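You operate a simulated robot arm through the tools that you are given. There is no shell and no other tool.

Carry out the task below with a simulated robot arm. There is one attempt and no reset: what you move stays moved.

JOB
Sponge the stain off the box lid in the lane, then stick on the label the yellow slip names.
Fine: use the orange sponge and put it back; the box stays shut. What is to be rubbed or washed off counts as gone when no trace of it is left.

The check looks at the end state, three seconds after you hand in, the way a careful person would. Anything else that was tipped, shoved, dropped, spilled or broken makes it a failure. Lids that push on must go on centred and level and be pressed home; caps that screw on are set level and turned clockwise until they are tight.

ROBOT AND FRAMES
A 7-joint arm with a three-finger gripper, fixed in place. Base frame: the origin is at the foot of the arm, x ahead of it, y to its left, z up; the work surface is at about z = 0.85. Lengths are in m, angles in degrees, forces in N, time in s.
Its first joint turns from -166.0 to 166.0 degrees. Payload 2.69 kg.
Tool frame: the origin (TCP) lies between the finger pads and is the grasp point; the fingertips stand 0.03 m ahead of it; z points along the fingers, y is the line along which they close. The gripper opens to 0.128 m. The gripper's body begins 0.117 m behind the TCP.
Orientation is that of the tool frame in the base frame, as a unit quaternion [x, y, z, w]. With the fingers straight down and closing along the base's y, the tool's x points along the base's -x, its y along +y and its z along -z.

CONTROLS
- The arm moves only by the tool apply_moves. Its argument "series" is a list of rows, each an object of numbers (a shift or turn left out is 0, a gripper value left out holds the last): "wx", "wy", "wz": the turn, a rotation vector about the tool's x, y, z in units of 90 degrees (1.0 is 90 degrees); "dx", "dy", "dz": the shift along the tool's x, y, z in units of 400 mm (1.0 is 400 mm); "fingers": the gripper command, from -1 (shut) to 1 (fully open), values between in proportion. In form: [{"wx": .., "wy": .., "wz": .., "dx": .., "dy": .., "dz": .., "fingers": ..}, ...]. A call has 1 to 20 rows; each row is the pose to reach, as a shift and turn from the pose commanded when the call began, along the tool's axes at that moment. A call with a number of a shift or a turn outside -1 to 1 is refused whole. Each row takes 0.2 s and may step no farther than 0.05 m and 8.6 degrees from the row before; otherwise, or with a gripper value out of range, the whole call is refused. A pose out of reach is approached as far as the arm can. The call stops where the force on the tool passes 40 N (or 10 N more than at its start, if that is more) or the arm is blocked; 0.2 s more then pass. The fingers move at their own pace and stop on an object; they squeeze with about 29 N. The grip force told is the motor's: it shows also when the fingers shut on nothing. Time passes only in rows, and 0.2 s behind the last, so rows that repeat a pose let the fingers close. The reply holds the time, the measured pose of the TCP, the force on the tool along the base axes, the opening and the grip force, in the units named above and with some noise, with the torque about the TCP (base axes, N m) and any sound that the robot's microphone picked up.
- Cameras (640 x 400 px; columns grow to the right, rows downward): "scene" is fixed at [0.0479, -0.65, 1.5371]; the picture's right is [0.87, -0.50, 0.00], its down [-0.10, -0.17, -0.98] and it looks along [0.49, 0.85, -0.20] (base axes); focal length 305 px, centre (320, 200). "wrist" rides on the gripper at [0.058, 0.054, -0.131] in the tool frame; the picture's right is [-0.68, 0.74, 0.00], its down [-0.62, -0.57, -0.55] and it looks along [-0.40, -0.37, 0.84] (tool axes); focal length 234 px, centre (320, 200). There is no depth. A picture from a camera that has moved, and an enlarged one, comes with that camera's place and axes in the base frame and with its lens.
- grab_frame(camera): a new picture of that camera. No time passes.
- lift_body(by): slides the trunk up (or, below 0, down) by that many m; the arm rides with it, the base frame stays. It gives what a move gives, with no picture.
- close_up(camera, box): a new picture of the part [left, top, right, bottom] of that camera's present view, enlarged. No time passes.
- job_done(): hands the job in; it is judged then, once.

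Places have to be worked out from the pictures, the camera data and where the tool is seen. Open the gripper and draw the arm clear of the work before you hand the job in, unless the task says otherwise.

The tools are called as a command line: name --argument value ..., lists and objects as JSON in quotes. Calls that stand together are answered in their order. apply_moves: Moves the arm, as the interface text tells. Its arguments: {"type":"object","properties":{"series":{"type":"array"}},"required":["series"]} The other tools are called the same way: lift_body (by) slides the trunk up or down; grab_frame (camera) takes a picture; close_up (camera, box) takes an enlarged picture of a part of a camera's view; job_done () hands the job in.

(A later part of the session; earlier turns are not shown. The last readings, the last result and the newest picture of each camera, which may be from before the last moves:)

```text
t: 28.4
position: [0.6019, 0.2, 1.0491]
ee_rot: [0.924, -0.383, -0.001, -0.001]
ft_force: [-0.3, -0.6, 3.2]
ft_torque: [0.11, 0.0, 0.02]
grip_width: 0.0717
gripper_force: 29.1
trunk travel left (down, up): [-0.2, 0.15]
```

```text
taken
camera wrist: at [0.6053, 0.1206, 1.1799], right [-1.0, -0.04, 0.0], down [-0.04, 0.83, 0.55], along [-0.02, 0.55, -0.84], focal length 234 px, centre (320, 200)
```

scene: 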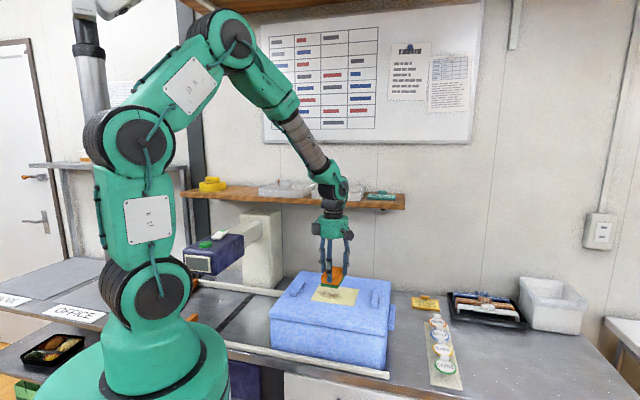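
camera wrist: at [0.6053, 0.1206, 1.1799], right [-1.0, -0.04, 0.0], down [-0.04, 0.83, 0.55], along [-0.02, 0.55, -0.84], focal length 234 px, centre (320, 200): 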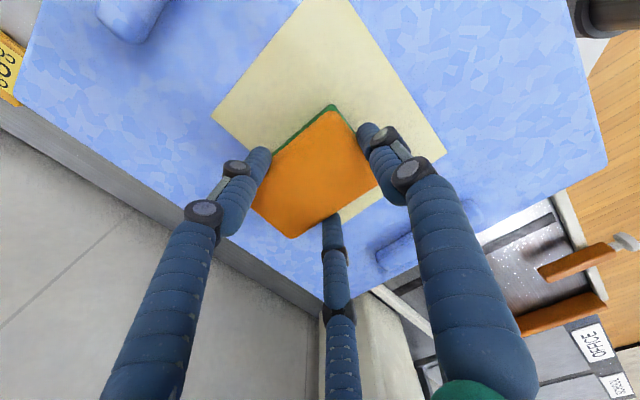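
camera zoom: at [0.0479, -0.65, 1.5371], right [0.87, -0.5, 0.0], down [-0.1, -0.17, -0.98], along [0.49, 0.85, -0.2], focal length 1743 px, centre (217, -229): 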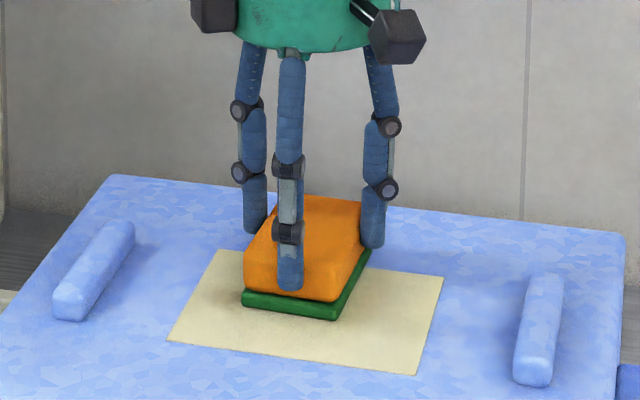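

The box stayed put and the uncovered part of the field is already clean. I'll lift a little, shift toward the stain's left side and rub another column, again across the lane.

apply_moves --series '[{"dz": -0.03}, {"dx": -0.04, "dz": -0.03}, {"dx": -0.08, "dz": -0.03}, {"dx": -0.08, "dz": 0.001}, {"dx": -0.08, "dy": 0.045, "dz": 0.001}, {"dx": -0.08, "dy": 0.09, "dz": 0.001}, {"dx": -0.08, "dy": 0.135, "dz": 0.001}, {"dx": -0.08, "dy": 0.18, "dz": 0.001}, {"dx": -0.08, "dy": 0.135, "dz": 0.001}, {"dx": -0.08, "dy": 0.09, "dz": 0.001}, {"dx": -0.08, "dy": 0.045, "dz": 0.001}, {"dx": -0.08, "dy": 0.0, "dz": 0.001}, {"dx": -0.08, "dy": 0.045, "dz": 0.001}, {"dx": -0.08, "dy": 0.09, "dz": 0.001}, {"dx": -0.08, "dy": 0.135, "dz": 0.001}, {"dx": -0.08, "dy": 0.18, "dz": 0.001}, {"dx": -0.08, "dy": 0.135, "dz": 0.001}, {"dx": -0.08, "dy": 0.09, "dz": 0.001}, {"dx": -0.08, "dy": 0.045, "dz": 0.001}, {"dx": -0.08, "dy": 0.0, "dz": 0.001}]'

close_up --camera "scene" --box '[290, 240, 386, 310]'

```text
t: 32.6
position: [0.5789, 0.2218, 1.0479]
ee_rot: [0.924, -0.383, 0.0, -0.001]
ft_force: [-1.3, -1.8, 5.2]
ft_torque: [0.03, -0.01, 0.05]
grip_width: 0.0717
gripper_force: 29.4
trunk travel left (down, up): [-0.2, 0.15]
```

```text
5.71 times, centred on (338, 275) of scene
camera zoom: at [0.0479, -0.65, 1.5371], right [0.87, -0.5, 0.0], down [-0.1, -0.17, -0.98], along [0.49, 0.85, -0.2], focal length 1743 px, centre (217, -229)
```

zoom: 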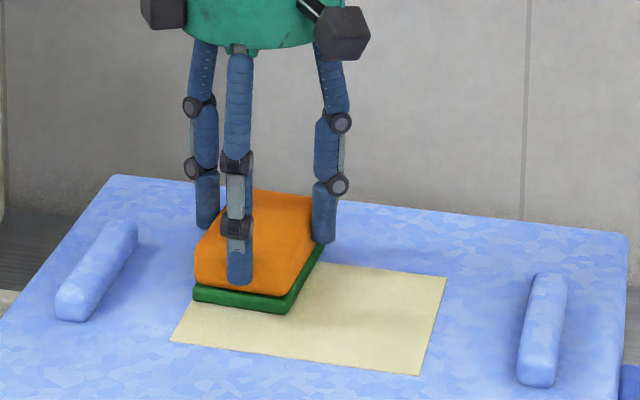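

The box is still in place. I'll lift straight up to see what's left of the stain.

apply_moves --series '[{"dz": -0.1}, {"dz": -0.2}, {"dz": -0.3}, {"dz": -0.375}]'

close_up --camera "scene" --box '[306, 274, 386, 324]'

grab_frame --camera "wrist"

close_up --camera "wrist" --box '[200, 0, 400, 125]'

```text
t: 33.6
position: [0.5798, 0.2226, 1.1989]
ee_rot: [0.924, -0.383, -0.001, -0.001]
ft_force: [0.1, 0.1, -0.8]
ft_torque: [-0.01, 0.01, 0.01]
grip_width: 0.0715
gripper_force: 29.2
trunk travel left (down, up): [-0.2, 0.15]
```

```text
8.00 times, centred on (346, 299) of scene
camera zoom: at [0.0479, -0.65, 1.5371], right [0.87, -0.5, 0.0], down [-0.1, -0.17, -0.98], along [0.49, 0.85, -0.2], focal length 2440 px, centre (112, -592)
```

zoom: 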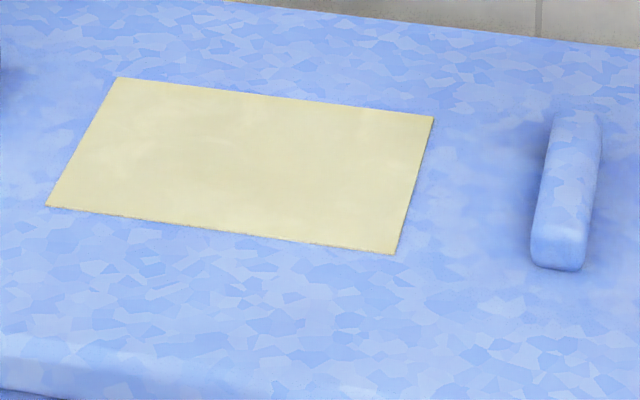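

```text
taken
camera wrist: at [0.5828, 0.1439, 1.3311], right [-1.0, -0.04, 0.0], down [-0.03, 0.84, 0.55], along [-0.02, 0.55, -0.84], focal length 234 px, centre (320, 200)
```

wrist: 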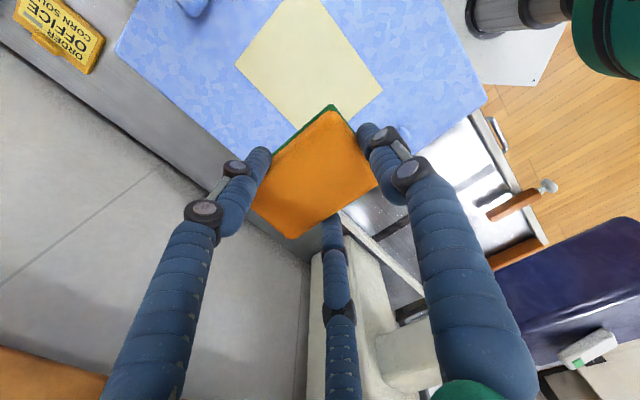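

```text
3.20 times, centred on (300, 62) of wrist
camera zoom: at [0.5828, 0.1439, 1.3311], right [-1.0, -0.04, 0.0], down [-0.03, 0.84, 0.55], along [-0.02, 0.55, -0.84], focal length 749 px, centre (384, 640)
```

zoom: 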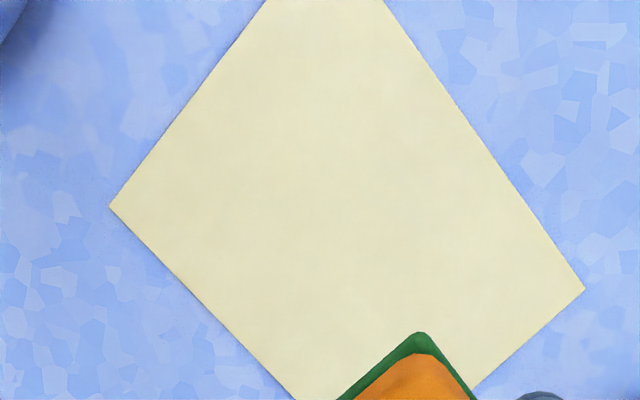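

The field looks clean. I'll enlarge it further to look for any faint remaining trace.

close_up --camera "scene" --box '[310, 280, 342, 304]'

close_up --camera "scene" --box '[334, 282, 366, 306]'

close_up --camera "wrist" --box '[270, 20, 350, 80]'

```text
16.00 times, centred on (326, 292) of scene
camera zoom: at [0.0479, -0.65, 1.5371], right [0.87, -0.5, 0.0], down [-0.1, -0.17, -0.98], along [0.49, 0.85, -0.2], focal length 4880 px, centre (224, -1272)
```

zoom: 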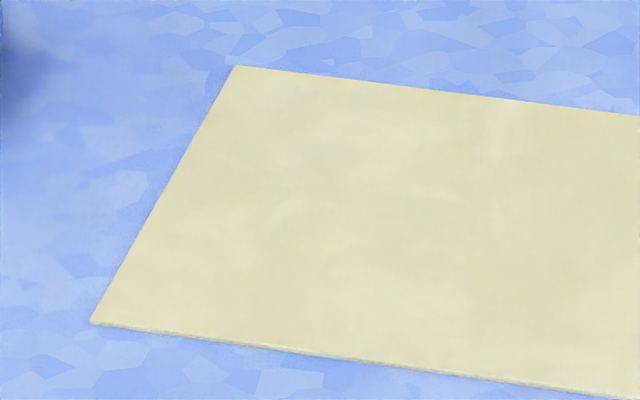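

```text
16.00 times, centred on (350, 294) of scene
camera zoom: at [0.0479, -0.65, 1.5371], right [0.87, -0.5, 0.0], down [-0.1, -0.17, -0.98], along [0.49, 0.85, -0.2], focal length 4880 px, centre (-160, -1304)
```

zoom: 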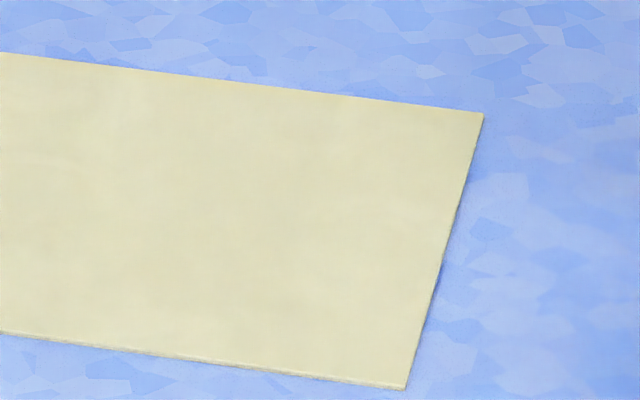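

```text
6.67 times, centred on (310, 50) of wrist
camera zoom: at [0.5828, 0.1439, 1.3311], right [-1.0, -0.04, 0.0], down [-0.03, 0.84, 0.55], along [-0.02, 0.55, -0.84], focal length 1561 px, centre (387, 1200)
```

zoom: 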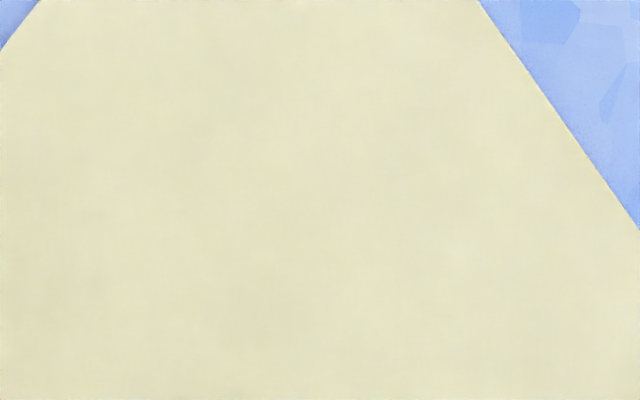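

It looks clean, with maybe a slightly warmer tint on the left half. For safety I'll make another rubbing pass there, again across the lane only.

apply_moves --series '[{"dx": -0.02, "dz": 0.1}, {"dx": -0.02, "dz": 0.2}, {"dx": -0.02, "dz": 0.3}, {"dx": -0.02, "dz": 0.365}, {"dx": -0.02, "dz": 0.3755}, {"dx": -0.02, "dy": 0.045, "dz": 0.3755}, {"dx": -0.02, "dy": 0.09, "dz": 0.3755}, {"dx": -0.02, "dy": 0.135, "dz": 0.3755}, {"dx": -0.02, "dy": 0.19, "dz": 0.3755}, {"dx": -0.02, "dy": 0.135, "dz": 0.3755}, {"dx": -0.02, "dy": 0.09, "dz": 0.3755}, {"dx": -0.02, "dy": 0.045, "dz": 0.3755}, {"dx": -0.02, "dy": 0.0, "dz": 0.3755}, {"dx": -0.02, "dy": 0.045, "dz": 0.3755}, {"dx": -0.02, "dy": 0.09, "dz": 0.3755}, {"dx": -0.02, "dy": 0.135, "dz": 0.3755}, {"dx": -0.02, "dy": 0.19, "dz": 0.3755}, {"dx": -0.02, "dy": 0.135, "dz": 0.3755}, {"dx": -0.02, "dy": 0.09, "dz": 0.3755}]'

close_up --camera "scene" --box '[290, 240, 386, 310]'

```text
t: 37.6
position: [0.5451, 0.2018, 1.0475]
ee_rot: [0.924, -0.383, 0.0, 0.0]
ft_force: [-5.8, -5.2, 11.3]
ft_torque: [-0.16, 0.12, 0.0]
grip_width: 0.0717
gripper_force: 28.9
trunk travel left (down, up): [-0.2, 0.15]
```

```text
5.71 times, centred on (338, 275) of scene
camera zoom: at [0.0479, -0.65, 1.5371], right [0.87, -0.5, 0.0], down [-0.1, -0.17, -0.98], along [0.49, 0.85, -0.2], focal length 1743 px, centre (217, -229)
```

zoom: 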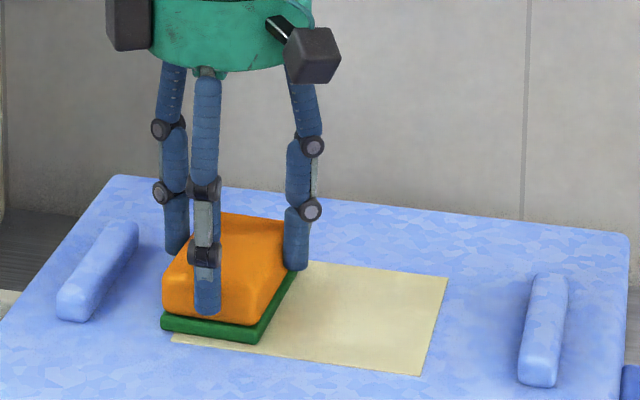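

The box hasn't moved. One more column over the middle of the stain, then lift.

apply_moves --series '[{"dz": -0.03}, {"dx": 0.04, "dz": -0.03}, {"dx": 0.085, "dz": -0.03}, {"dx": 0.085, "dz": -0.0005}, {"dx": 0.085, "dy": -0.045, "dz": -0.0005}, {"dx": 0.085, "dy": -0.09, "dz": -0.0005}, {"dx": 0.085, "dy": -0.045, "dz": -0.0005}, {"dx": 0.085, "dy": 0.0, "dz": -0.0005}, {"dx": 0.085, "dy": 0.045, "dz": -0.0005}, {"dx": 0.085, "dy": 0.09, "dz": -0.0005}, {"dx": 0.085, "dy": 0.045, "dz": -0.0005}, {"dx": 0.085, "dy": 0.0, "dz": -0.0005}, {"dx": 0.085, "dy": -0.045, "dz": -0.0005}, {"dx": 0.085, "dy": -0.09, "dz": -0.0005}, {"dx": 0.085, "dy": -0.045, "dz": -0.0005}, {"dx": 0.085, "dy": 0.0, "dz": -0.0005}, {"dx": 0.085, "dz": -0.1}, {"dx": 0.085, "dz": -0.2}, {"dx": 0.085, "dz": -0.3}, {"dx": 0.085, "dz": -0.4}]'

close_up --camera "scene" --box '[306, 274, 386, 324]'

grab_frame --camera "scene"

close_up --camera "scene" --box '[310, 280, 342, 304]'

```text
t: 41.8
position: [0.57, 0.1773, 1.2085]
ee_rot: [0.924, -0.383, 0.0, 0.001]
ft_force: [-0.1, 0.5, -0.1]
ft_torque: [0.0, 0.02, 0.04]
grip_width: 0.0717
gripper_force: 28.7
trunk travel left (down, up): [-0.2, 0.15]
```

```text
8.00 times, centred on (346, 299) of scene
camera zoom: at [0.0479, -0.65, 1.5371], right [0.87, -0.5, 0.0], down [-0.1, -0.17, -0.98], along [0.49, 0.85, -0.2], focal length 2440 px, centre (112, -592)
```

zoom: 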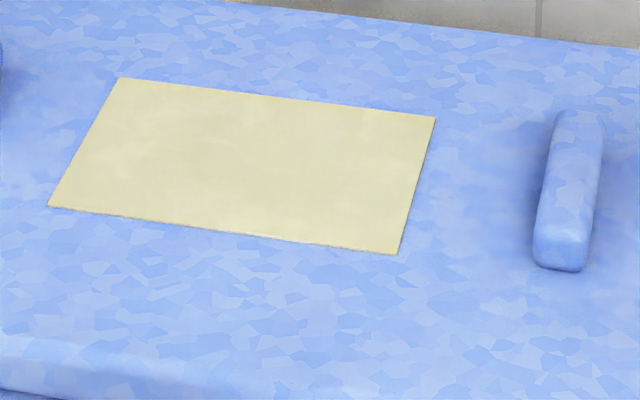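

```text
taken
```

scene: 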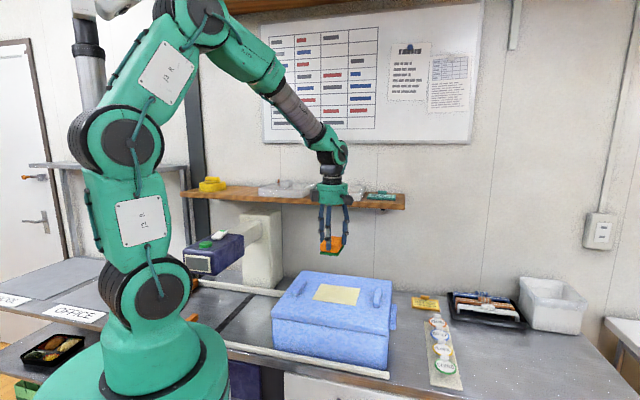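

```text
16.00 times, centred on (326, 292) of scene
camera zoom: at [0.0479, -0.65, 1.5371], right [0.87, -0.5, 0.0], down [-0.1, -0.17, -0.98], along [0.49, 0.85, -0.2], focal length 4880 px, centre (224, -1272)
```

zoom: 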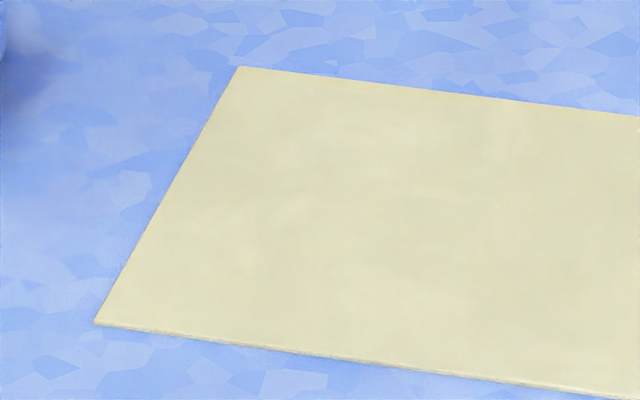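

The field is clean and the box is within about 5 mm of where it stood. Now I'll take the sponge back, first up and then toward the shelf.

apply_moves --series '[{"dz": -0.11}, {"dz": -0.22}, {"dz": -0.33}, {"dz": -0.44}, {"dz": -0.55}, {"dz": -0.65}, {"dx": -0.095, "dy": -0.05, "dz": -0.65}, {"dx": -0.19, "dy": -0.1, "dz": -0.65}, {"dx": -0.285, "dy": -0.15, "dz": -0.65}, {"dx": -0.38, "dy": -0.2, "dz": -0.65}, {"dx": -0.475, "dy": -0.25, "dz": -0.65}, {"dx": -0.57, "dy": -0.297, "dz": -0.65}]'

```text
t: 44.4
position: [0.493, 0.4238, 1.4677]
ee_rot: [0.924, -0.382, 0.0, 0.001]
ft_force: [0.4, 0.6, 0.2]
ft_torque: [0.01, -0.02, 0.0]
grip_width: 0.0715
gripper_force: 28.8
trunk travel left (down, up): [-0.2, 0.15]
```

I'm halfway there. I'll carry on to above the sponge's place, turned back to its original angle.

apply_moves --series '[{"wz": -0.01, "dx": -0.098, "dy": -0.049}, {"wz": -0.022, "dx": -0.196, "dy": -0.098}, {"wz": -0.022, "dx": -0.294, "dy": -0.147}, {"wz": -0.022, "dx": -0.392, "dy": -0.196}, {"wz": -0.022, "dx": -0.49, "dy": -0.245}, {"wz": -0.022, "dx": -0.587, "dy": -0.2935, "dz": 0.03}, {"wz": -0.022, "dx": -0.587, "dy": -0.2935, "dz": 0.09}, {"wz": -0.022, "dx": -0.587, "dy": -0.2935, "dz": 0.09}]'

close_up --camera "scene" --box '[190, 150, 270, 210]'

grab_frame --camera "wrist"

```text
t: 46.2
position: [0.412, 0.671, 1.4331]
ee_rot: [0.93, -0.368, 0.0, 0.0]
ft_force: [0.9, -0.8, -0.8]
ft_torque: [0.01, 0.04, -0.01]
grip_width: 0.0715
gripper_force: 28.8
trunk travel left (down, up): [-0.2, 0.15]
```

```text
6.67 times, centred on (230, 180) of scene
camera zoom: at [0.0479, -0.65, 1.5371], right [0.87, -0.5, 0.0], down [-0.1, -0.17, -0.98], along [0.49, 0.85, -0.2], focal length 2033 px, centre (920, 333)
```

zoom: 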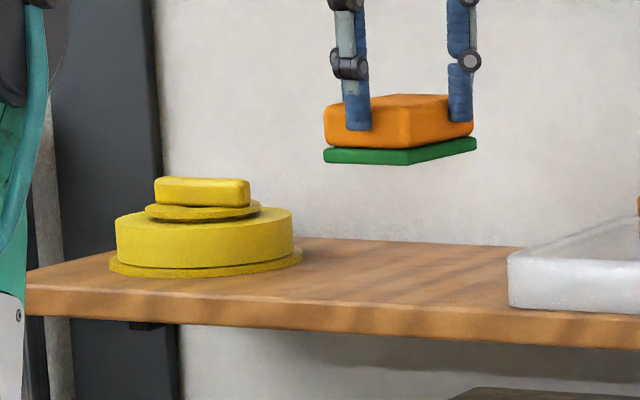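

```text
taken
camera wrist: at [0.4178, 0.5926, 1.5642], right [-1.0, -0.08, 0.0], down [-0.06, 0.83, 0.55], along [-0.04, 0.55, -0.84], focal length 234 px, centre (320, 200)
```

wrist: 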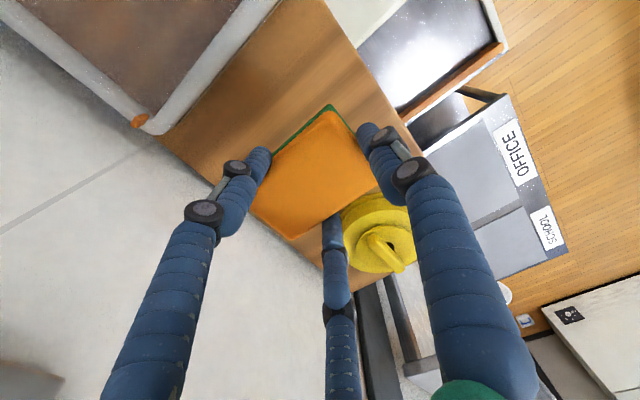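

The sponge lines up with its original columns. I'll go down to just above the shelf, then feel for contact.

apply_moves --series '[{"dz": 0.06}, {"dz": 0.12}, {"dz": 0.17}, {"dz": 0.185}, {"dz": 0.185}]'

apply_moves --series '[{"dz": 0.005}, {"dz": 0.005}]'

apply_moves --series '[{"dz": 0.005}, {"dz": 0.005}]'

```text
t: 47.4
position: [0.4119, 0.6713, 1.3567]
ee_rot: [0.931, -0.366, 0.0, -0.001]
ft_force: [0.5, 0.8, -0.5]
ft_torque: [0.02, 0.01, -0.06]
grip_width: 0.0715
gripper_force: 28.8
trunk travel left (down, up): [-0.2, 0.15]
```

```text
t: 48.0
position: [0.4124, 0.6732, 1.3561]
ee_rot: [0.931, -0.366, 0.0, 0.0]
ft_force: [0.5, 0.6, -0.3]
ft_torque: [0.02, -0.01, 0.02]
grip_width: 0.0719
gripper_force: 29.1
trunk travel left (down, up): [-0.2, 0.15]
```

```text
t: 48.6
position: [0.4115, 0.6734, 1.3519]
ee_rot: [0.93, -0.367, 0.0, 0.0]
ft_force: [0.1, -0.2, -0.7]
ft_torque: [0.01, 0.0, 0.0]
grip_width: 0.0715
gripper_force: 29.3
trunk travel left (down, up): [-0.2, 0.15]
```

apply_moves --series '[{"dz": 0.0035}, {"dz": 0.0035}]'

close_up --camera "scene" --box '[190, 150, 270, 210]'

```text
t: 49.2
position: [0.4114, 0.6724, 1.352]
ee_rot: [0.931, -0.366, 0.0, 0.001]
ft_force: [-0.4, -0.1, 4.2]
ft_torque: [0.02, -0.06, -0.02]
grip_width: 0.0718
gripper_force: 29.1
trunk travel left (down, up): [-0.2, 0.15]
```

```text
6.67 times, centred on (230, 180) of scene
camera zoom: at [0.0479, -0.65, 1.5371], right [0.87, -0.5, 0.0], down [-0.1, -0.17, -0.98], along [0.49, 0.85, -0.2], focal length 2033 px, centre (920, 333)
```

zoom: 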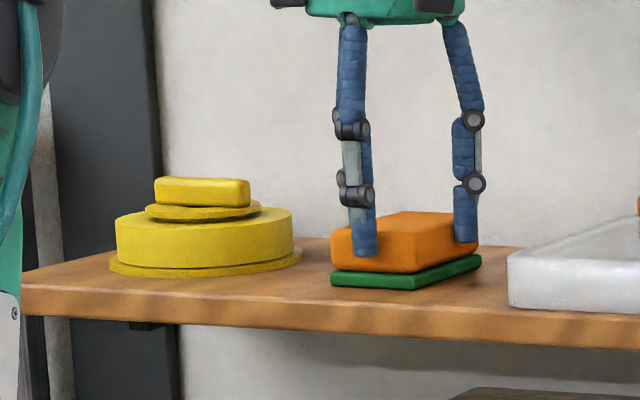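

The sponge rests on the shelf (4 N of contact), almost exactly in its old place. I'll open the fingers and rise.

apply_moves --series '[{"fingers": 0.3}, {"fingers": 0.7}, {"fingers": 0.75}, {"dz": -0.06}, {"dz": -0.16}, {"dz": -0.27}]'

close_up --camera "scene" --box '[190, 150, 270, 210]'

grab_frame --camera "wrist"

```text
t: 50.6
position: [0.4116, 0.6745, 1.4611]
ee_rot: [0.931, -0.366, 0.0, 0.0]
ft_force: [-0.3, -0.5, 0.4]
ft_torque: [0.01, 0.0, -0.02]
grip_width: 0.1123
gripper_force: 0.0
trunk travel left (down, up): [-0.2, 0.15]
```

```text
6.67 times, centred on (230, 180) of scene
camera zoom: at [0.0479, -0.65, 1.5371], right [0.87, -0.5, 0.0], down [-0.1, -0.17, -0.98], along [0.49, 0.85, -0.2], focal length 2033 px, centre (920, 333)
```

zoom: 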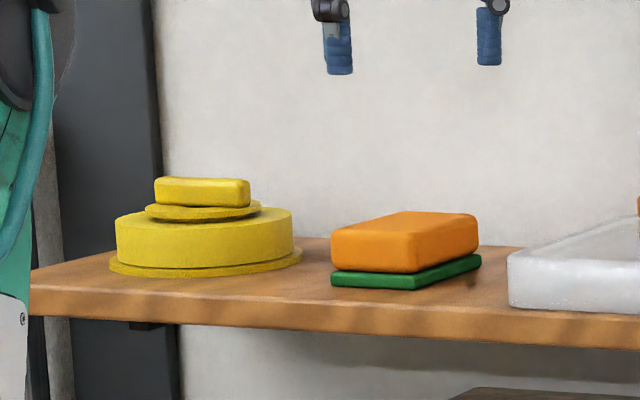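

```text
taken
camera wrist: at [0.4189, 0.5962, 1.593], right [-1.0, -0.08, 0.0], down [-0.06, 0.83, 0.55], along [-0.04, 0.55, -0.84], focal length 234 px, centre (320, 200)
```

wrist: 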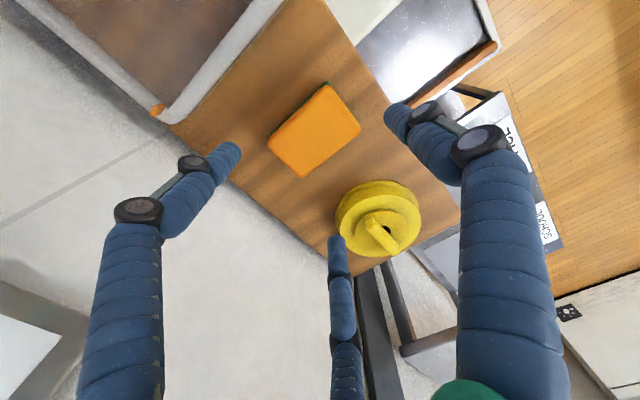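

The sponge is back and upright on the shelf. Next I'll swing toward the labels, staying high.

apply_moves --series '[{"dx": 0.097, "dy": 0.06, "dz": -0.04}, {"dx": 0.194, "dy": 0.119, "dz": -0.075}, {"dx": 0.291, "dy": 0.179, "dz": -0.075}, {"dx": 0.388, "dy": 0.238, "dz": -0.075}, {"dx": 0.485, "dy": 0.298, "dz": -0.075}, {"dx": 0.583, "dy": 0.357, "dz": -0.075}, {"dx": 0.68, "dy": 0.417, "dz": -0.075}, {"dx": 0.777, "dy": 0.476, "dz": -0.075}, {"wz": 0.023, "dx": 0.874, "dy": 0.536, "dz": -0.075}]'

```text
t: 52.6
position: [0.5205, 0.2766, 1.4904]
ee_rot: [0.924, -0.383, 0.0, 0.0]
ft_force: [-0.4, -1.2, 0.2]
ft_torque: [-0.01, 0.03, 0.02]
grip_width: 0.1118
gripper_force: 0.1
trunk travel left (down, up): [-0.2, 0.15]
```

apply_moves --series '[{"dx": 0.106, "dy": 0.008, "dz": 0.028}, {"dx": 0.212, "dy": 0.016, "dz": 0.055}, {"dx": 0.318, "dy": 0.024, "dz": 0.083}, {"dx": 0.424, "dy": 0.032, "dz": 0.11}, {"dx": 0.53, "dy": 0.04, "dz": 0.138}, {"dx": 0.637, "dy": 0.047, "dz": 0.166}, {"dx": 0.743, "dy": 0.055, "dz": 0.194}, {"dx": 0.849, "dy": 0.063, "dz": 0.222}, {"dx": 0.955, "dy": 0.071, "dz": 0.25}]'

grab_frame --camera "wrist"

grab_frame --camera "scene"

```text
t: 54.6
position: [0.7662, -0.0119, 1.3932]
ee_rot: [0.923, -0.384, -0.001, 0.0]
ft_force: [-0.1, 0.2, 0.7]
ft_torque: [0.0, -0.04, 0.01]
grip_width: 0.1118
gripper_force: 0.0
trunk travel left (down, up): [-0.2, 0.15]
```

```text
taken
camera wrist: at [0.7701, -0.0916, 1.5247], right [-1.0, -0.04, 0.0], down [-0.03, 0.84, 0.55], along [-0.02, 0.55, -0.84], focal length 234 px, centre (320, 200)
```

wrist: 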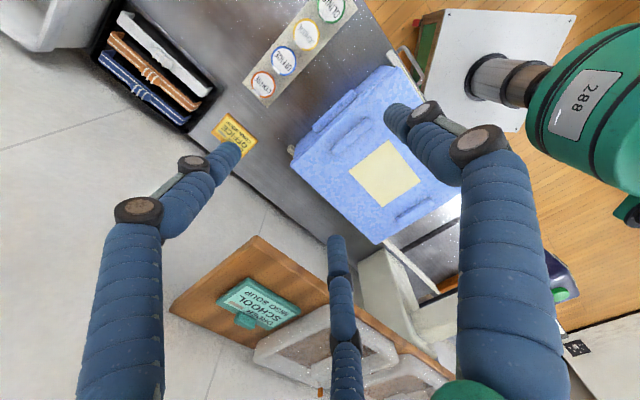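

```text
taken
```

scene: 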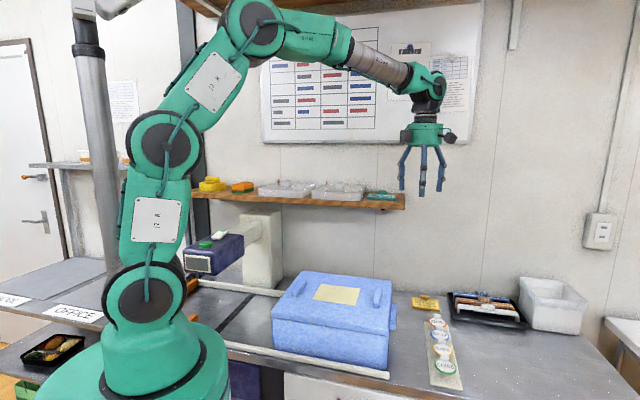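

Next I'll go lower near the label strip for a close look at the tabs.

apply_moves --series '[{"dx": 0.06, "dz": 0.1}, {"dx": 0.12, "dz": 0.2}, {"dx": 0.18, "dz": 0.3}, {"dx": 0.24, "dy": -0.005, "dz": 0.4}, {"dx": 0.286, "dy": -0.01, "dz": 0.5}, {"dx": 0.286, "dy": -0.01, "dz": 0.6}, {"dx": 0.286, "dy": -0.01, "dz": 0.6, "fingers": 0.3}]'

grab_frame --camera "wrist"

close_up --camera "wrist" --box '[220, 10, 420, 160]'

close_up --camera "scene" --box '[410, 290, 482, 350]'

```text
t: 56.2
position: [0.8562, -0.0927, 1.1491]
ee_rot: [0.924, -0.383, -0.001, 0.0]
ft_force: [0.3, 0.4, -0.6]
ft_torque: [0.01, 0.02, 0.02]
grip_width: 0.0835
gripper_force: 0.1
trunk travel left (down, up): [-0.2, 0.15]
```

```text
taken
camera wrist: at [0.8585, -0.1722, 1.2813], right [-1.0, -0.04, 0.0], down [-0.03, 0.84, 0.55], along [-0.02, 0.55, -0.84], focal length 234 px, centre (320, 200)
```

wrist: 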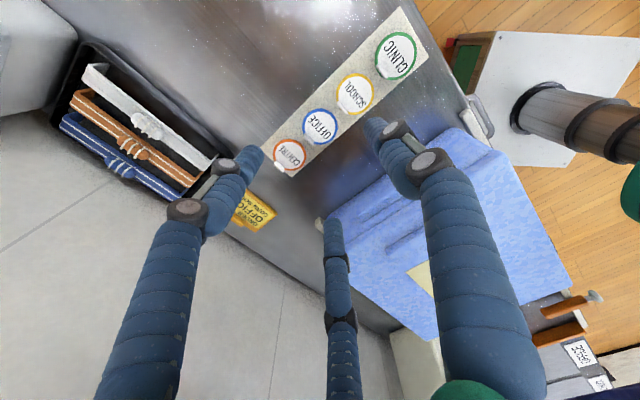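

```text
2.67 times, centred on (320, 85) of wrist
camera zoom: at [0.8585, -0.1722, 1.2813], right [-1.0, -0.04, 0.0], down [-0.03, 0.84, 0.55], along [-0.02, 0.55, -0.84], focal length 624 px, centre (320, 507)
```

zoom: 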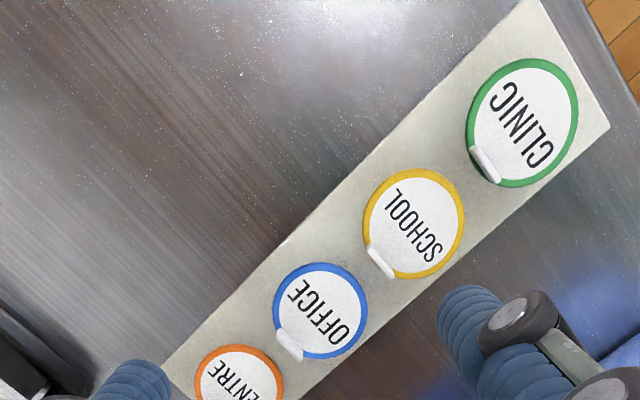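

```text
6.67 times, centred on (446, 320) of scene
camera zoom: at [0.0479, -0.65, 1.5371], right [0.87, -0.5, 0.0], down [-0.1, -0.17, -0.98], along [0.49, 0.85, -0.2], focal length 2033 px, centre (-520, -600)
```

zoom: 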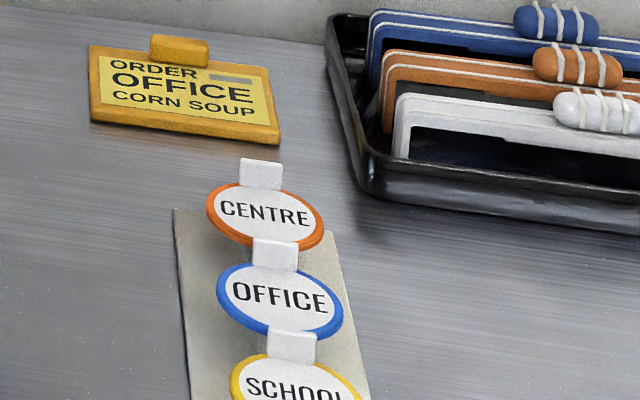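

I'll zoom in on the OFFICE label's tab to measure it.

close_up --camera "wrist" --box '[296, 100, 360, 150]'

close_up --camera "scene" --box '[422, 312, 470, 348]'

close_up --camera "scene" --box '[420, 340, 476, 390]'

```text
8.00 times, centred on (328, 125) of wrist
camera zoom: at [0.8585, -0.1722, 1.2813], right [-1.0, -0.04, 0.0], down [-0.03, 0.84, 0.55], along [-0.02, 0.55, -0.84], focal length 1873 px, centre (256, 800)
```

zoom: 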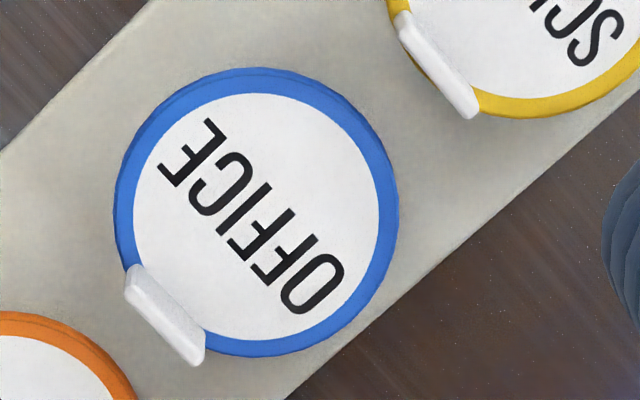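

```text
11.11 times, centred on (446, 330) of scene
camera zoom: at [0.0479, -0.65, 1.5371], right [0.87, -0.5, 0.0], down [-0.1, -0.17, -0.98], along [0.49, 0.85, -0.2], focal length 3389 px, centre (-1080, -1244)
```

zoom: 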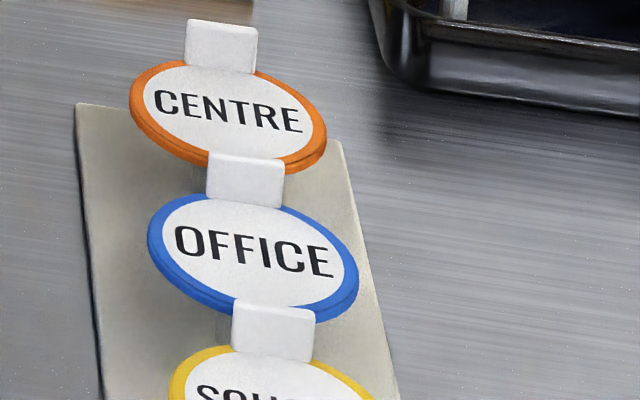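

```text
8.00 times, centred on (448, 365) of scene
camera zoom: at [0.0479, -0.65, 1.5371], right [0.87, -0.5, 0.0], down [-0.1, -0.17, -0.98], along [0.49, 0.85, -0.2], focal length 2440 px, centre (-704, -1120)
```

zoom: 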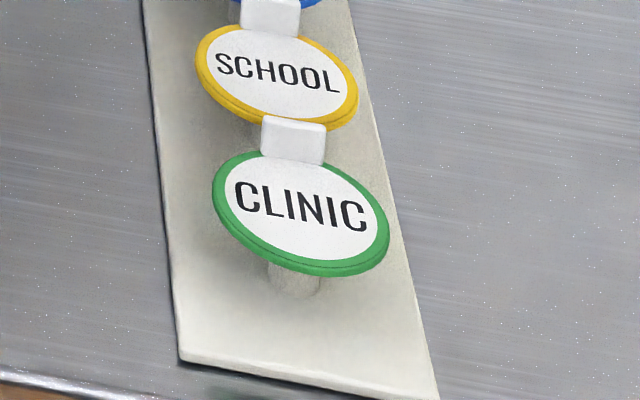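

Triangulation puts the OFFICE disc top at z≈.878 around (.855,-.060), with its tab (about 22 mm wide, 14 mm tall) near (.873,-.041). I'll bring the tool above the tab with the fingers narrowed and the tips still above it, then look again.

apply_moves --series '[{"dx": -0.03, "dy": -0.06, "dz": 0.06, "fingers": -0.2}, {"dx": -0.0613, "dy": -0.1338, "dz": 0.12}, {"dx": -0.0613, "dy": -0.1338, "dz": 0.23}, {"dx": -0.0613, "dy": -0.1338, "dz": 0.34}, {"dx": -0.0613, "dy": -0.1338, "dz": 0.44}, {"dx": -0.0613, "dy": -0.1338, "dz": 0.44}]'

grab_frame --camera "wrist"

close_up --camera "wrist" --box '[260, 110, 380, 200]'

close_up --camera "scene" --box '[410, 285, 482, 345]'

```text
t: 57.6
position: [0.8744, -0.035, 0.9735]
ee_rot: [0.924, -0.384, 0.0, -0.001]
ft_force: [-0.1, -0.1, -0.4]
ft_torque: [-0.05, 0.02, -0.01]
grip_width: 0.0513
gripper_force: 0.0
trunk travel left (down, up): [-0.2, 0.15]
```

```text
taken
camera wrist: at [0.8784, -0.1142, 1.1054], right [-1.0, -0.04, 0.0], down [-0.03, 0.84, 0.55], along [-0.02, 0.55, -0.84], focal length 234 px, centre (320, 200)
```

wrist: 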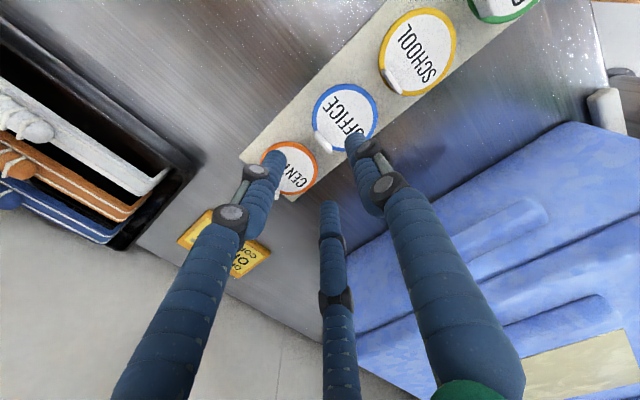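

```text
4.44 times, centred on (320, 155) of wrist
camera zoom: at [0.8784, -0.1142, 1.1054], right [-1.0, -0.04, 0.0], down [-0.03, 0.84, 0.55], along [-0.02, 0.55, -0.84], focal length 1041 px, centre (320, 400)
```

zoom: 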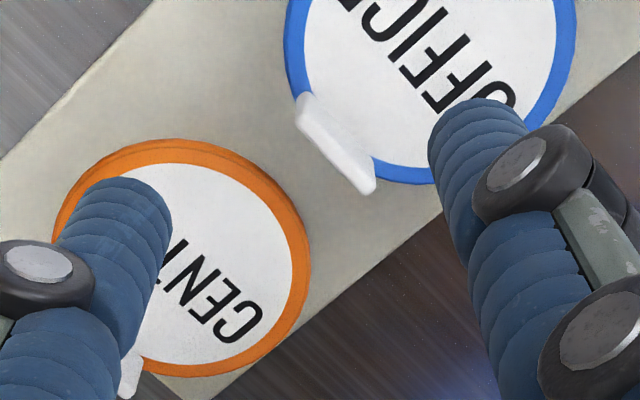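

```text
6.67 times, centred on (446, 315) of scene
camera zoom: at [0.0479, -0.65, 1.5371], right [0.87, -0.5, 0.0], down [-0.1, -0.17, -0.98], along [0.49, 0.85, -0.2], focal length 2033 px, centre (-520, -567)
```

zoom: 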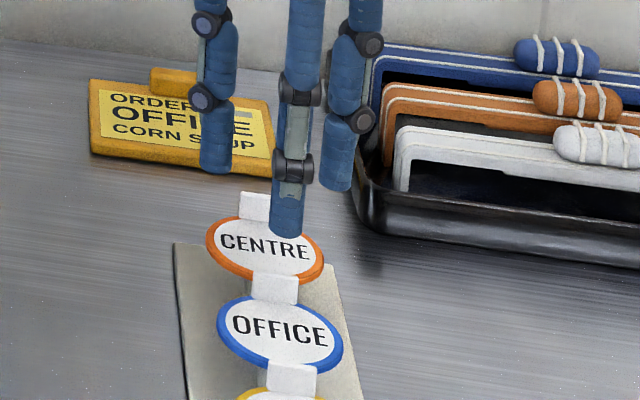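

Two wrist views give the tab at (.8725,-.0430) with its top near .902, and the disc top near .886. I'll nudge about 4 mm into line and lower part-way, with the tips still above the disc.

apply_moves --series '[{"dx": 0.0095, "dy": 0.004, "dz": 0.03}, {"dx": 0.0095, "dy": 0.004, "dz": 0.08}, {"dx": 0.0095, "dy": 0.004, "dz": 0.105}, {"dx": 0.0095, "dy": 0.004, "dz": 0.105}]'

close_up --camera "wrist" --box '[260, 110, 380, 200]'

close_up --camera "scene" --box '[418, 300, 466, 340]'

```text
t: 58.6
position: [0.8753, -0.0397, 0.9317]
ee_rot: [0.924, -0.383, -0.001, 0.0]
ft_force: [-0.1, 0.3, 1.5]
ft_torque: [0.0, 0.02, 0.0]
grip_width: 0.0511
gripper_force: 0.0
trunk travel left (down, up): [-0.2, 0.15]
```

```text
4.44 times, centred on (320, 155) of wrist
camera zoom: at [0.8781, -0.119, 1.0639], right [-1.0, -0.04, 0.0], down [-0.03, 0.84, 0.55], along [-0.02, 0.55, -0.84], focal length 1041 px, centre (320, 400)
```

zoom: 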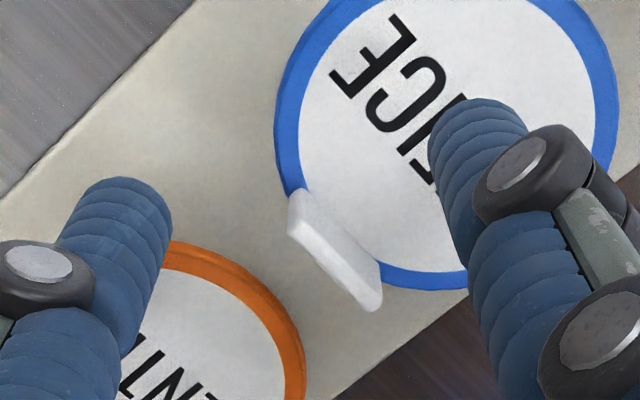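

```text
10.00 times, centred on (442, 320) of scene
camera zoom: at [0.0479, -0.65, 1.5371], right [0.87, -0.5, 0.0], down [-0.1, -0.17, -0.98], along [0.49, 0.85, -0.2], focal length 3050 px, centre (-900, -1000)
```

zoom: 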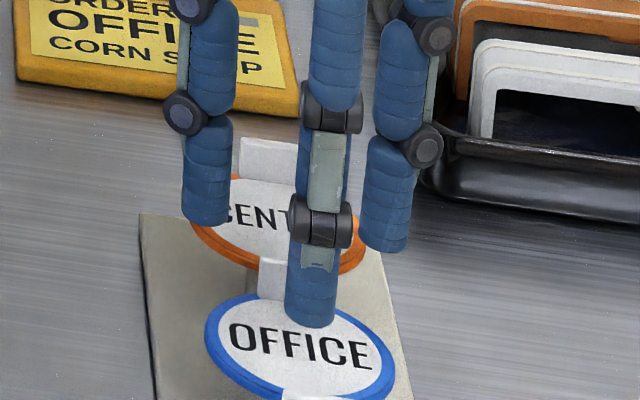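

The wrist and scene views differ by a few millimetres about sideways alignment, so I'll split the difference with a 2 mm shift. Then lower until the tips are just above the disc.

apply_moves --series '[{"dx": -0.005, "dz": 0.012}, {"dx": -0.005, "dz": 0.024}, {"dx": -0.005, "dz": 0.024}]'

close_up --camera "wrist" --box '[260, 110, 380, 200]'

close_up --camera "scene" --box '[418, 300, 466, 340]'

```text
t: 59.4
position: [0.8755, -0.0375, 0.9213]
ee_rot: [0.924, -0.383, 0.0, 0.0]
ft_force: [0.9, -0.7, 0.1]
ft_torque: [0.01, -0.02, 0.01]
grip_width: 0.051
gripper_force: 0.0
trunk travel left (down, up): [-0.2, 0.15]
```

```text
4.44 times, centred on (320, 155) of wrist
camera zoom: at [0.8777, -0.1173, 1.0536], right [-1.0, -0.04, 0.0], down [-0.03, 0.84, 0.55], along [-0.02, 0.55, -0.84], focal length 1041 px, centre (320, 400)
```

zoom: 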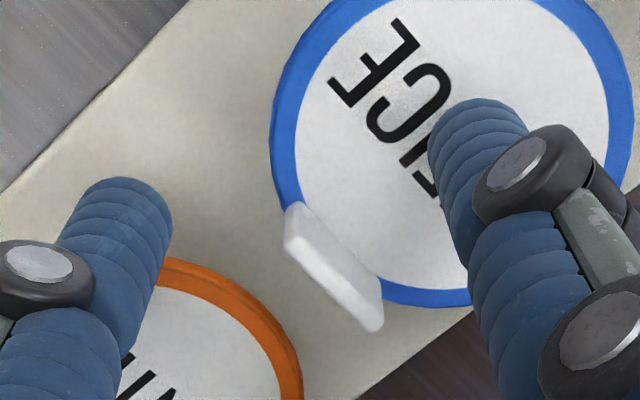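

```text
10.00 times, centred on (442, 320) of scene
camera zoom: at [0.0479, -0.65, 1.5371], right [0.87, -0.5, 0.0], down [-0.1, -0.17, -0.98], along [0.49, 0.85, -0.2], focal length 3050 px, centre (-900, -1000)
```

zoom: 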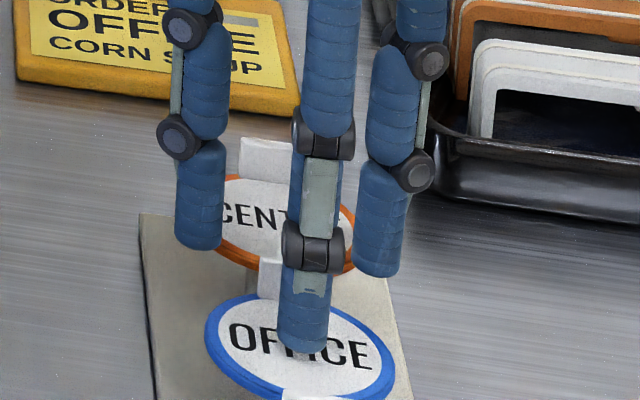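

The two views now bracket zero sideways error, and the tips are about 5 mm above the disc. I'll lower 2 mm more and close in small stages.

apply_moves --series '[{"dz": 0.005}, {"dz": 0.005, "fingers": -0.5}, {"dz": 0.005, "fingers": -0.6}, {"dz": 0.005, "fingers": -0.6}]'

close_up --camera "wrist" --box '[260, 110, 380, 200]'

close_up --camera "scene" --box '[418, 300, 466, 340]'

```text
t: 60.4
position: [0.8746, -0.0384, 0.9205]
ee_rot: [0.923, -0.384, 0.0, 0.0]
ft_force: [-0.2, -0.3, -0.6]
ft_torque: [0.0, 0.01, 0.03]
grip_width: 0.0256
gripper_force: 0.1
trunk travel left (down, up): [-0.2, 0.15]
```

```text
4.44 times, centred on (320, 155) of wrist
camera zoom: at [0.8773, -0.1176, 1.0514], right [-1.0, -0.04, 0.0], down [-0.03, 0.84, 0.55], along [-0.02, 0.55, -0.84], focal length 1041 px, centre (320, 400)
```

zoom: 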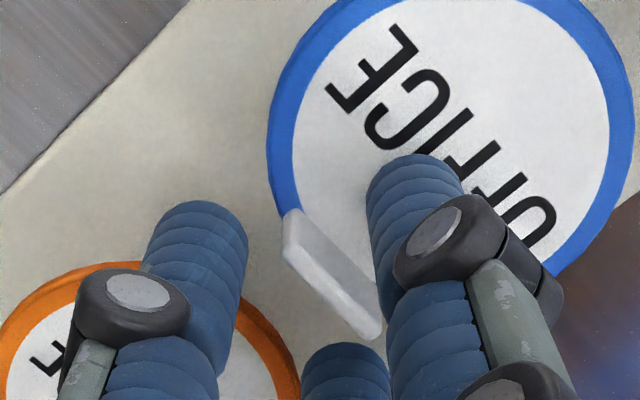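

```text
10.00 times, centred on (442, 320) of scene
camera zoom: at [0.0479, -0.65, 1.5371], right [0.87, -0.5, 0.0], down [-0.1, -0.17, -0.98], along [0.49, 0.85, -0.2], focal length 3050 px, centre (-900, -1000)
```

zoom: 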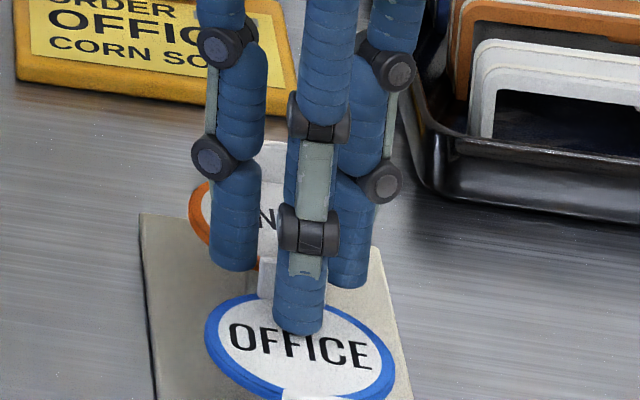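

The tab sits nicely between the one front finger and the two behind. I'll close the rest of the way.

apply_moves --series '[{"fingers": -0.72}, {"fingers": -0.8}, {"fingers": -0.9}, {"fingers": -1}, {"fingers": -1}, {"fingers": -1}]'

close_up --camera "wrist" --box '[260, 110, 380, 200]'

close_up --camera "scene" --box '[418, 300, 466, 340]'

```text
t: 61.8
position: [0.8752, -0.0385, 0.9193]
ee_rot: [0.924, -0.383, 0.0, -0.001]
ft_force: [-0.3, -0.3, 0.5]
ft_torque: [0.0, 0.02, -0.02]
grip_width: 0.0062
gripper_force: 29.3
trunk travel left (down, up): [-0.2, 0.15]
```

```text
4.44 times, centred on (320, 155) of wrist
camera zoom: at [0.8773, -0.1176, 1.0514], right [-1.0, -0.04, 0.0], down [-0.03, 0.84, 0.55], along [-0.02, 0.55, -0.84], focal length 1041 px, centre (320, 400)
```

zoom: 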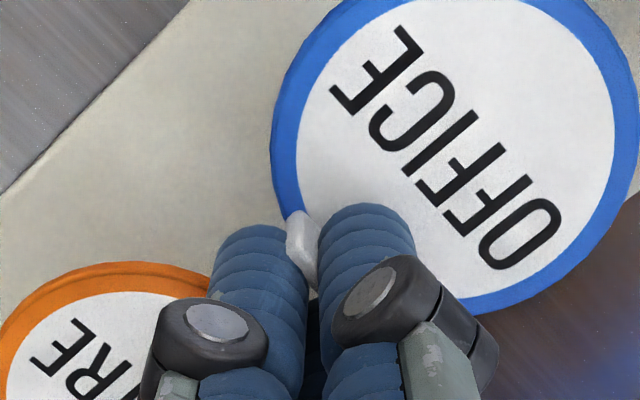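

```text
10.00 times, centred on (442, 320) of scene
camera zoom: at [0.0479, -0.65, 1.5371], right [0.87, -0.5, 0.0], down [-0.1, -0.17, -0.98], along [0.49, 0.85, -0.2], focal length 3050 px, centre (-900, -1000)
```

zoom: 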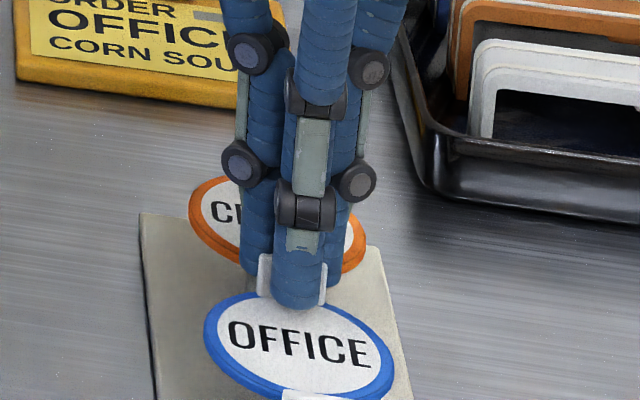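

It grips at 6 mm, the tab's thickness, and the label hasn't shifted. I'll lift slowly off its post.

apply_moves --series '[{"dz": -0.02}, {"dz": -0.05}, {"dz": -0.1}]'

grab_frame --camera "wrist"

close_up --camera "scene" --box '[410, 285, 474, 345]'

```text
t: 62.6
position: [0.8723, -0.0388, 0.9602]
ee_rot: [0.924, -0.384, 0.0, 0.0]
ft_force: [-0.3, -0.8, 0.3]
ft_torque: [0.0, 0.0, -0.01]
grip_width: 0.0062
gripper_force: 29.3
trunk travel left (down, up): [-0.2, 0.15]
```

```text
taken
camera wrist: at [0.8768, -0.1185, 1.0925], right [-1.0, -0.04, 0.0], down [-0.03, 0.84, 0.55], along [-0.02, 0.55, -0.84], focal length 234 px, centre (320, 200)
```

wrist: 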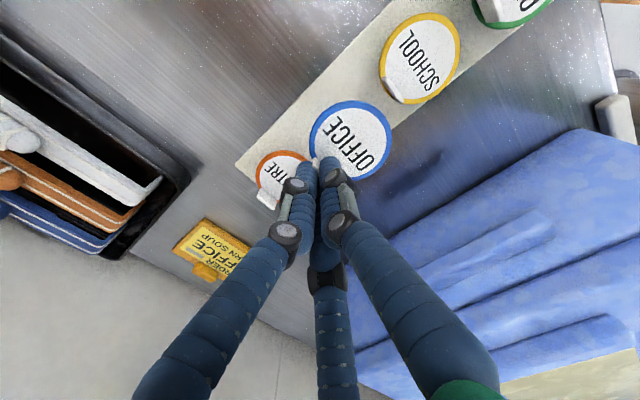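

```text
6.67 times, centred on (442, 315) of scene
camera zoom: at [0.0479, -0.65, 1.5371], right [0.87, -0.5, 0.0], down [-0.1, -0.17, -0.98], along [0.49, 0.85, -0.2], focal length 2033 px, centre (-493, -567)
```

zoom: 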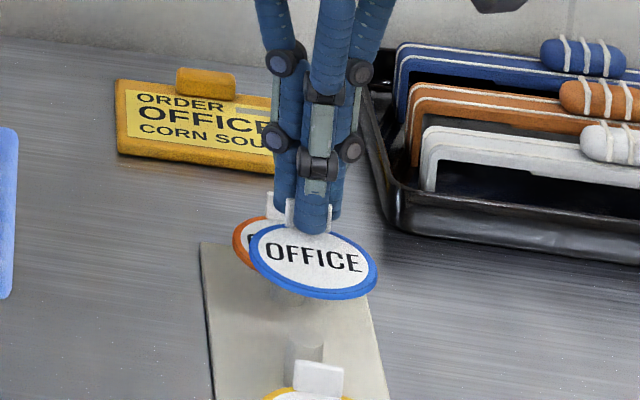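

The label is held level, and I read its centre as about 31 mm in front of the TCP. I'll raise it and carry it over the box.

apply_moves --series '[{"dz": -0.1}, {"dz": -0.2}, {"dz": -0.3}, {"dz": -0.4}, {"dz": -0.5}, {"dz": -0.6}, {"dx": -0.109, "dy": 0.007, "dz": -0.6}, {"dx": -0.218, "dy": 0.014, "dz": -0.6}, {"dx": -0.328, "dy": 0.021, "dz": -0.6}, {"dx": -0.437, "dy": 0.028, "dz": -0.6}, {"dx": -0.546, "dy": 0.035, "dz": -0.6}, {"dx": -0.655, "dy": 0.042, "dz": -0.6}, {"dx": -0.765, "dy": 0.05, "dz": -0.6}, {"dx": -0.874, "dy": 0.057, "dz": -0.6}, {"dx": -0.874, "dy": 0.057, "dz": -0.6}]'

grab_frame --camera "wrist"

close_up --camera "scene" --box '[290, 230, 400, 320]'

```text
t: 65.8
position: [0.6086, 0.1937, 1.2003]
ee_rot: [0.923, -0.384, 0.0, 0.0]
ft_force: [-0.1, 1.0, 0.6]
ft_torque: [-0.04, -0.08, 0.0]
grip_width: 0.0063
gripper_force: 29.3
trunk travel left (down, up): [-0.2, 0.15]
```

```text
taken
camera wrist: at [0.612, 0.1152, 1.3324], right [-1.0, -0.04, 0.0], down [-0.03, 0.84, 0.55], along [-0.02, 0.55, -0.84], focal length 234 px, centre (320, 200)
```

wrist: 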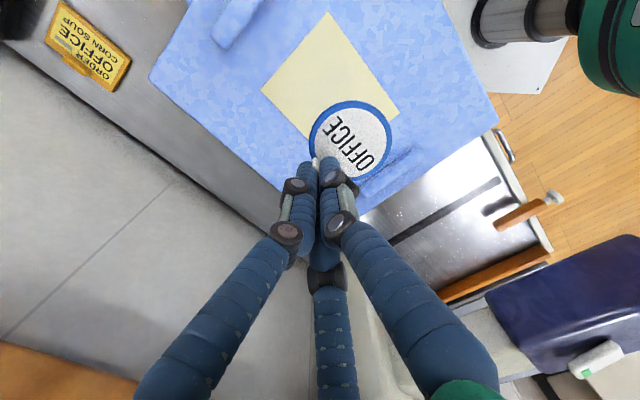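

```text
4.44 times, centred on (345, 275) of scene
camera zoom: at [0.0479, -0.65, 1.5371], right [0.87, -0.5, 0.0], down [-0.1, -0.17, -0.98], along [0.49, 0.85, -0.2], focal length 1356 px, centre (209, -133)
```

zoom: 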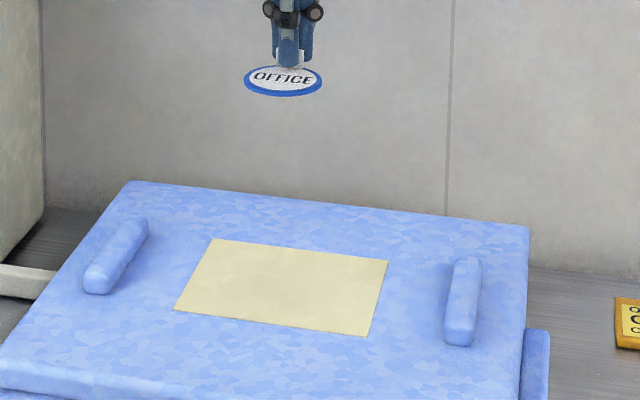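

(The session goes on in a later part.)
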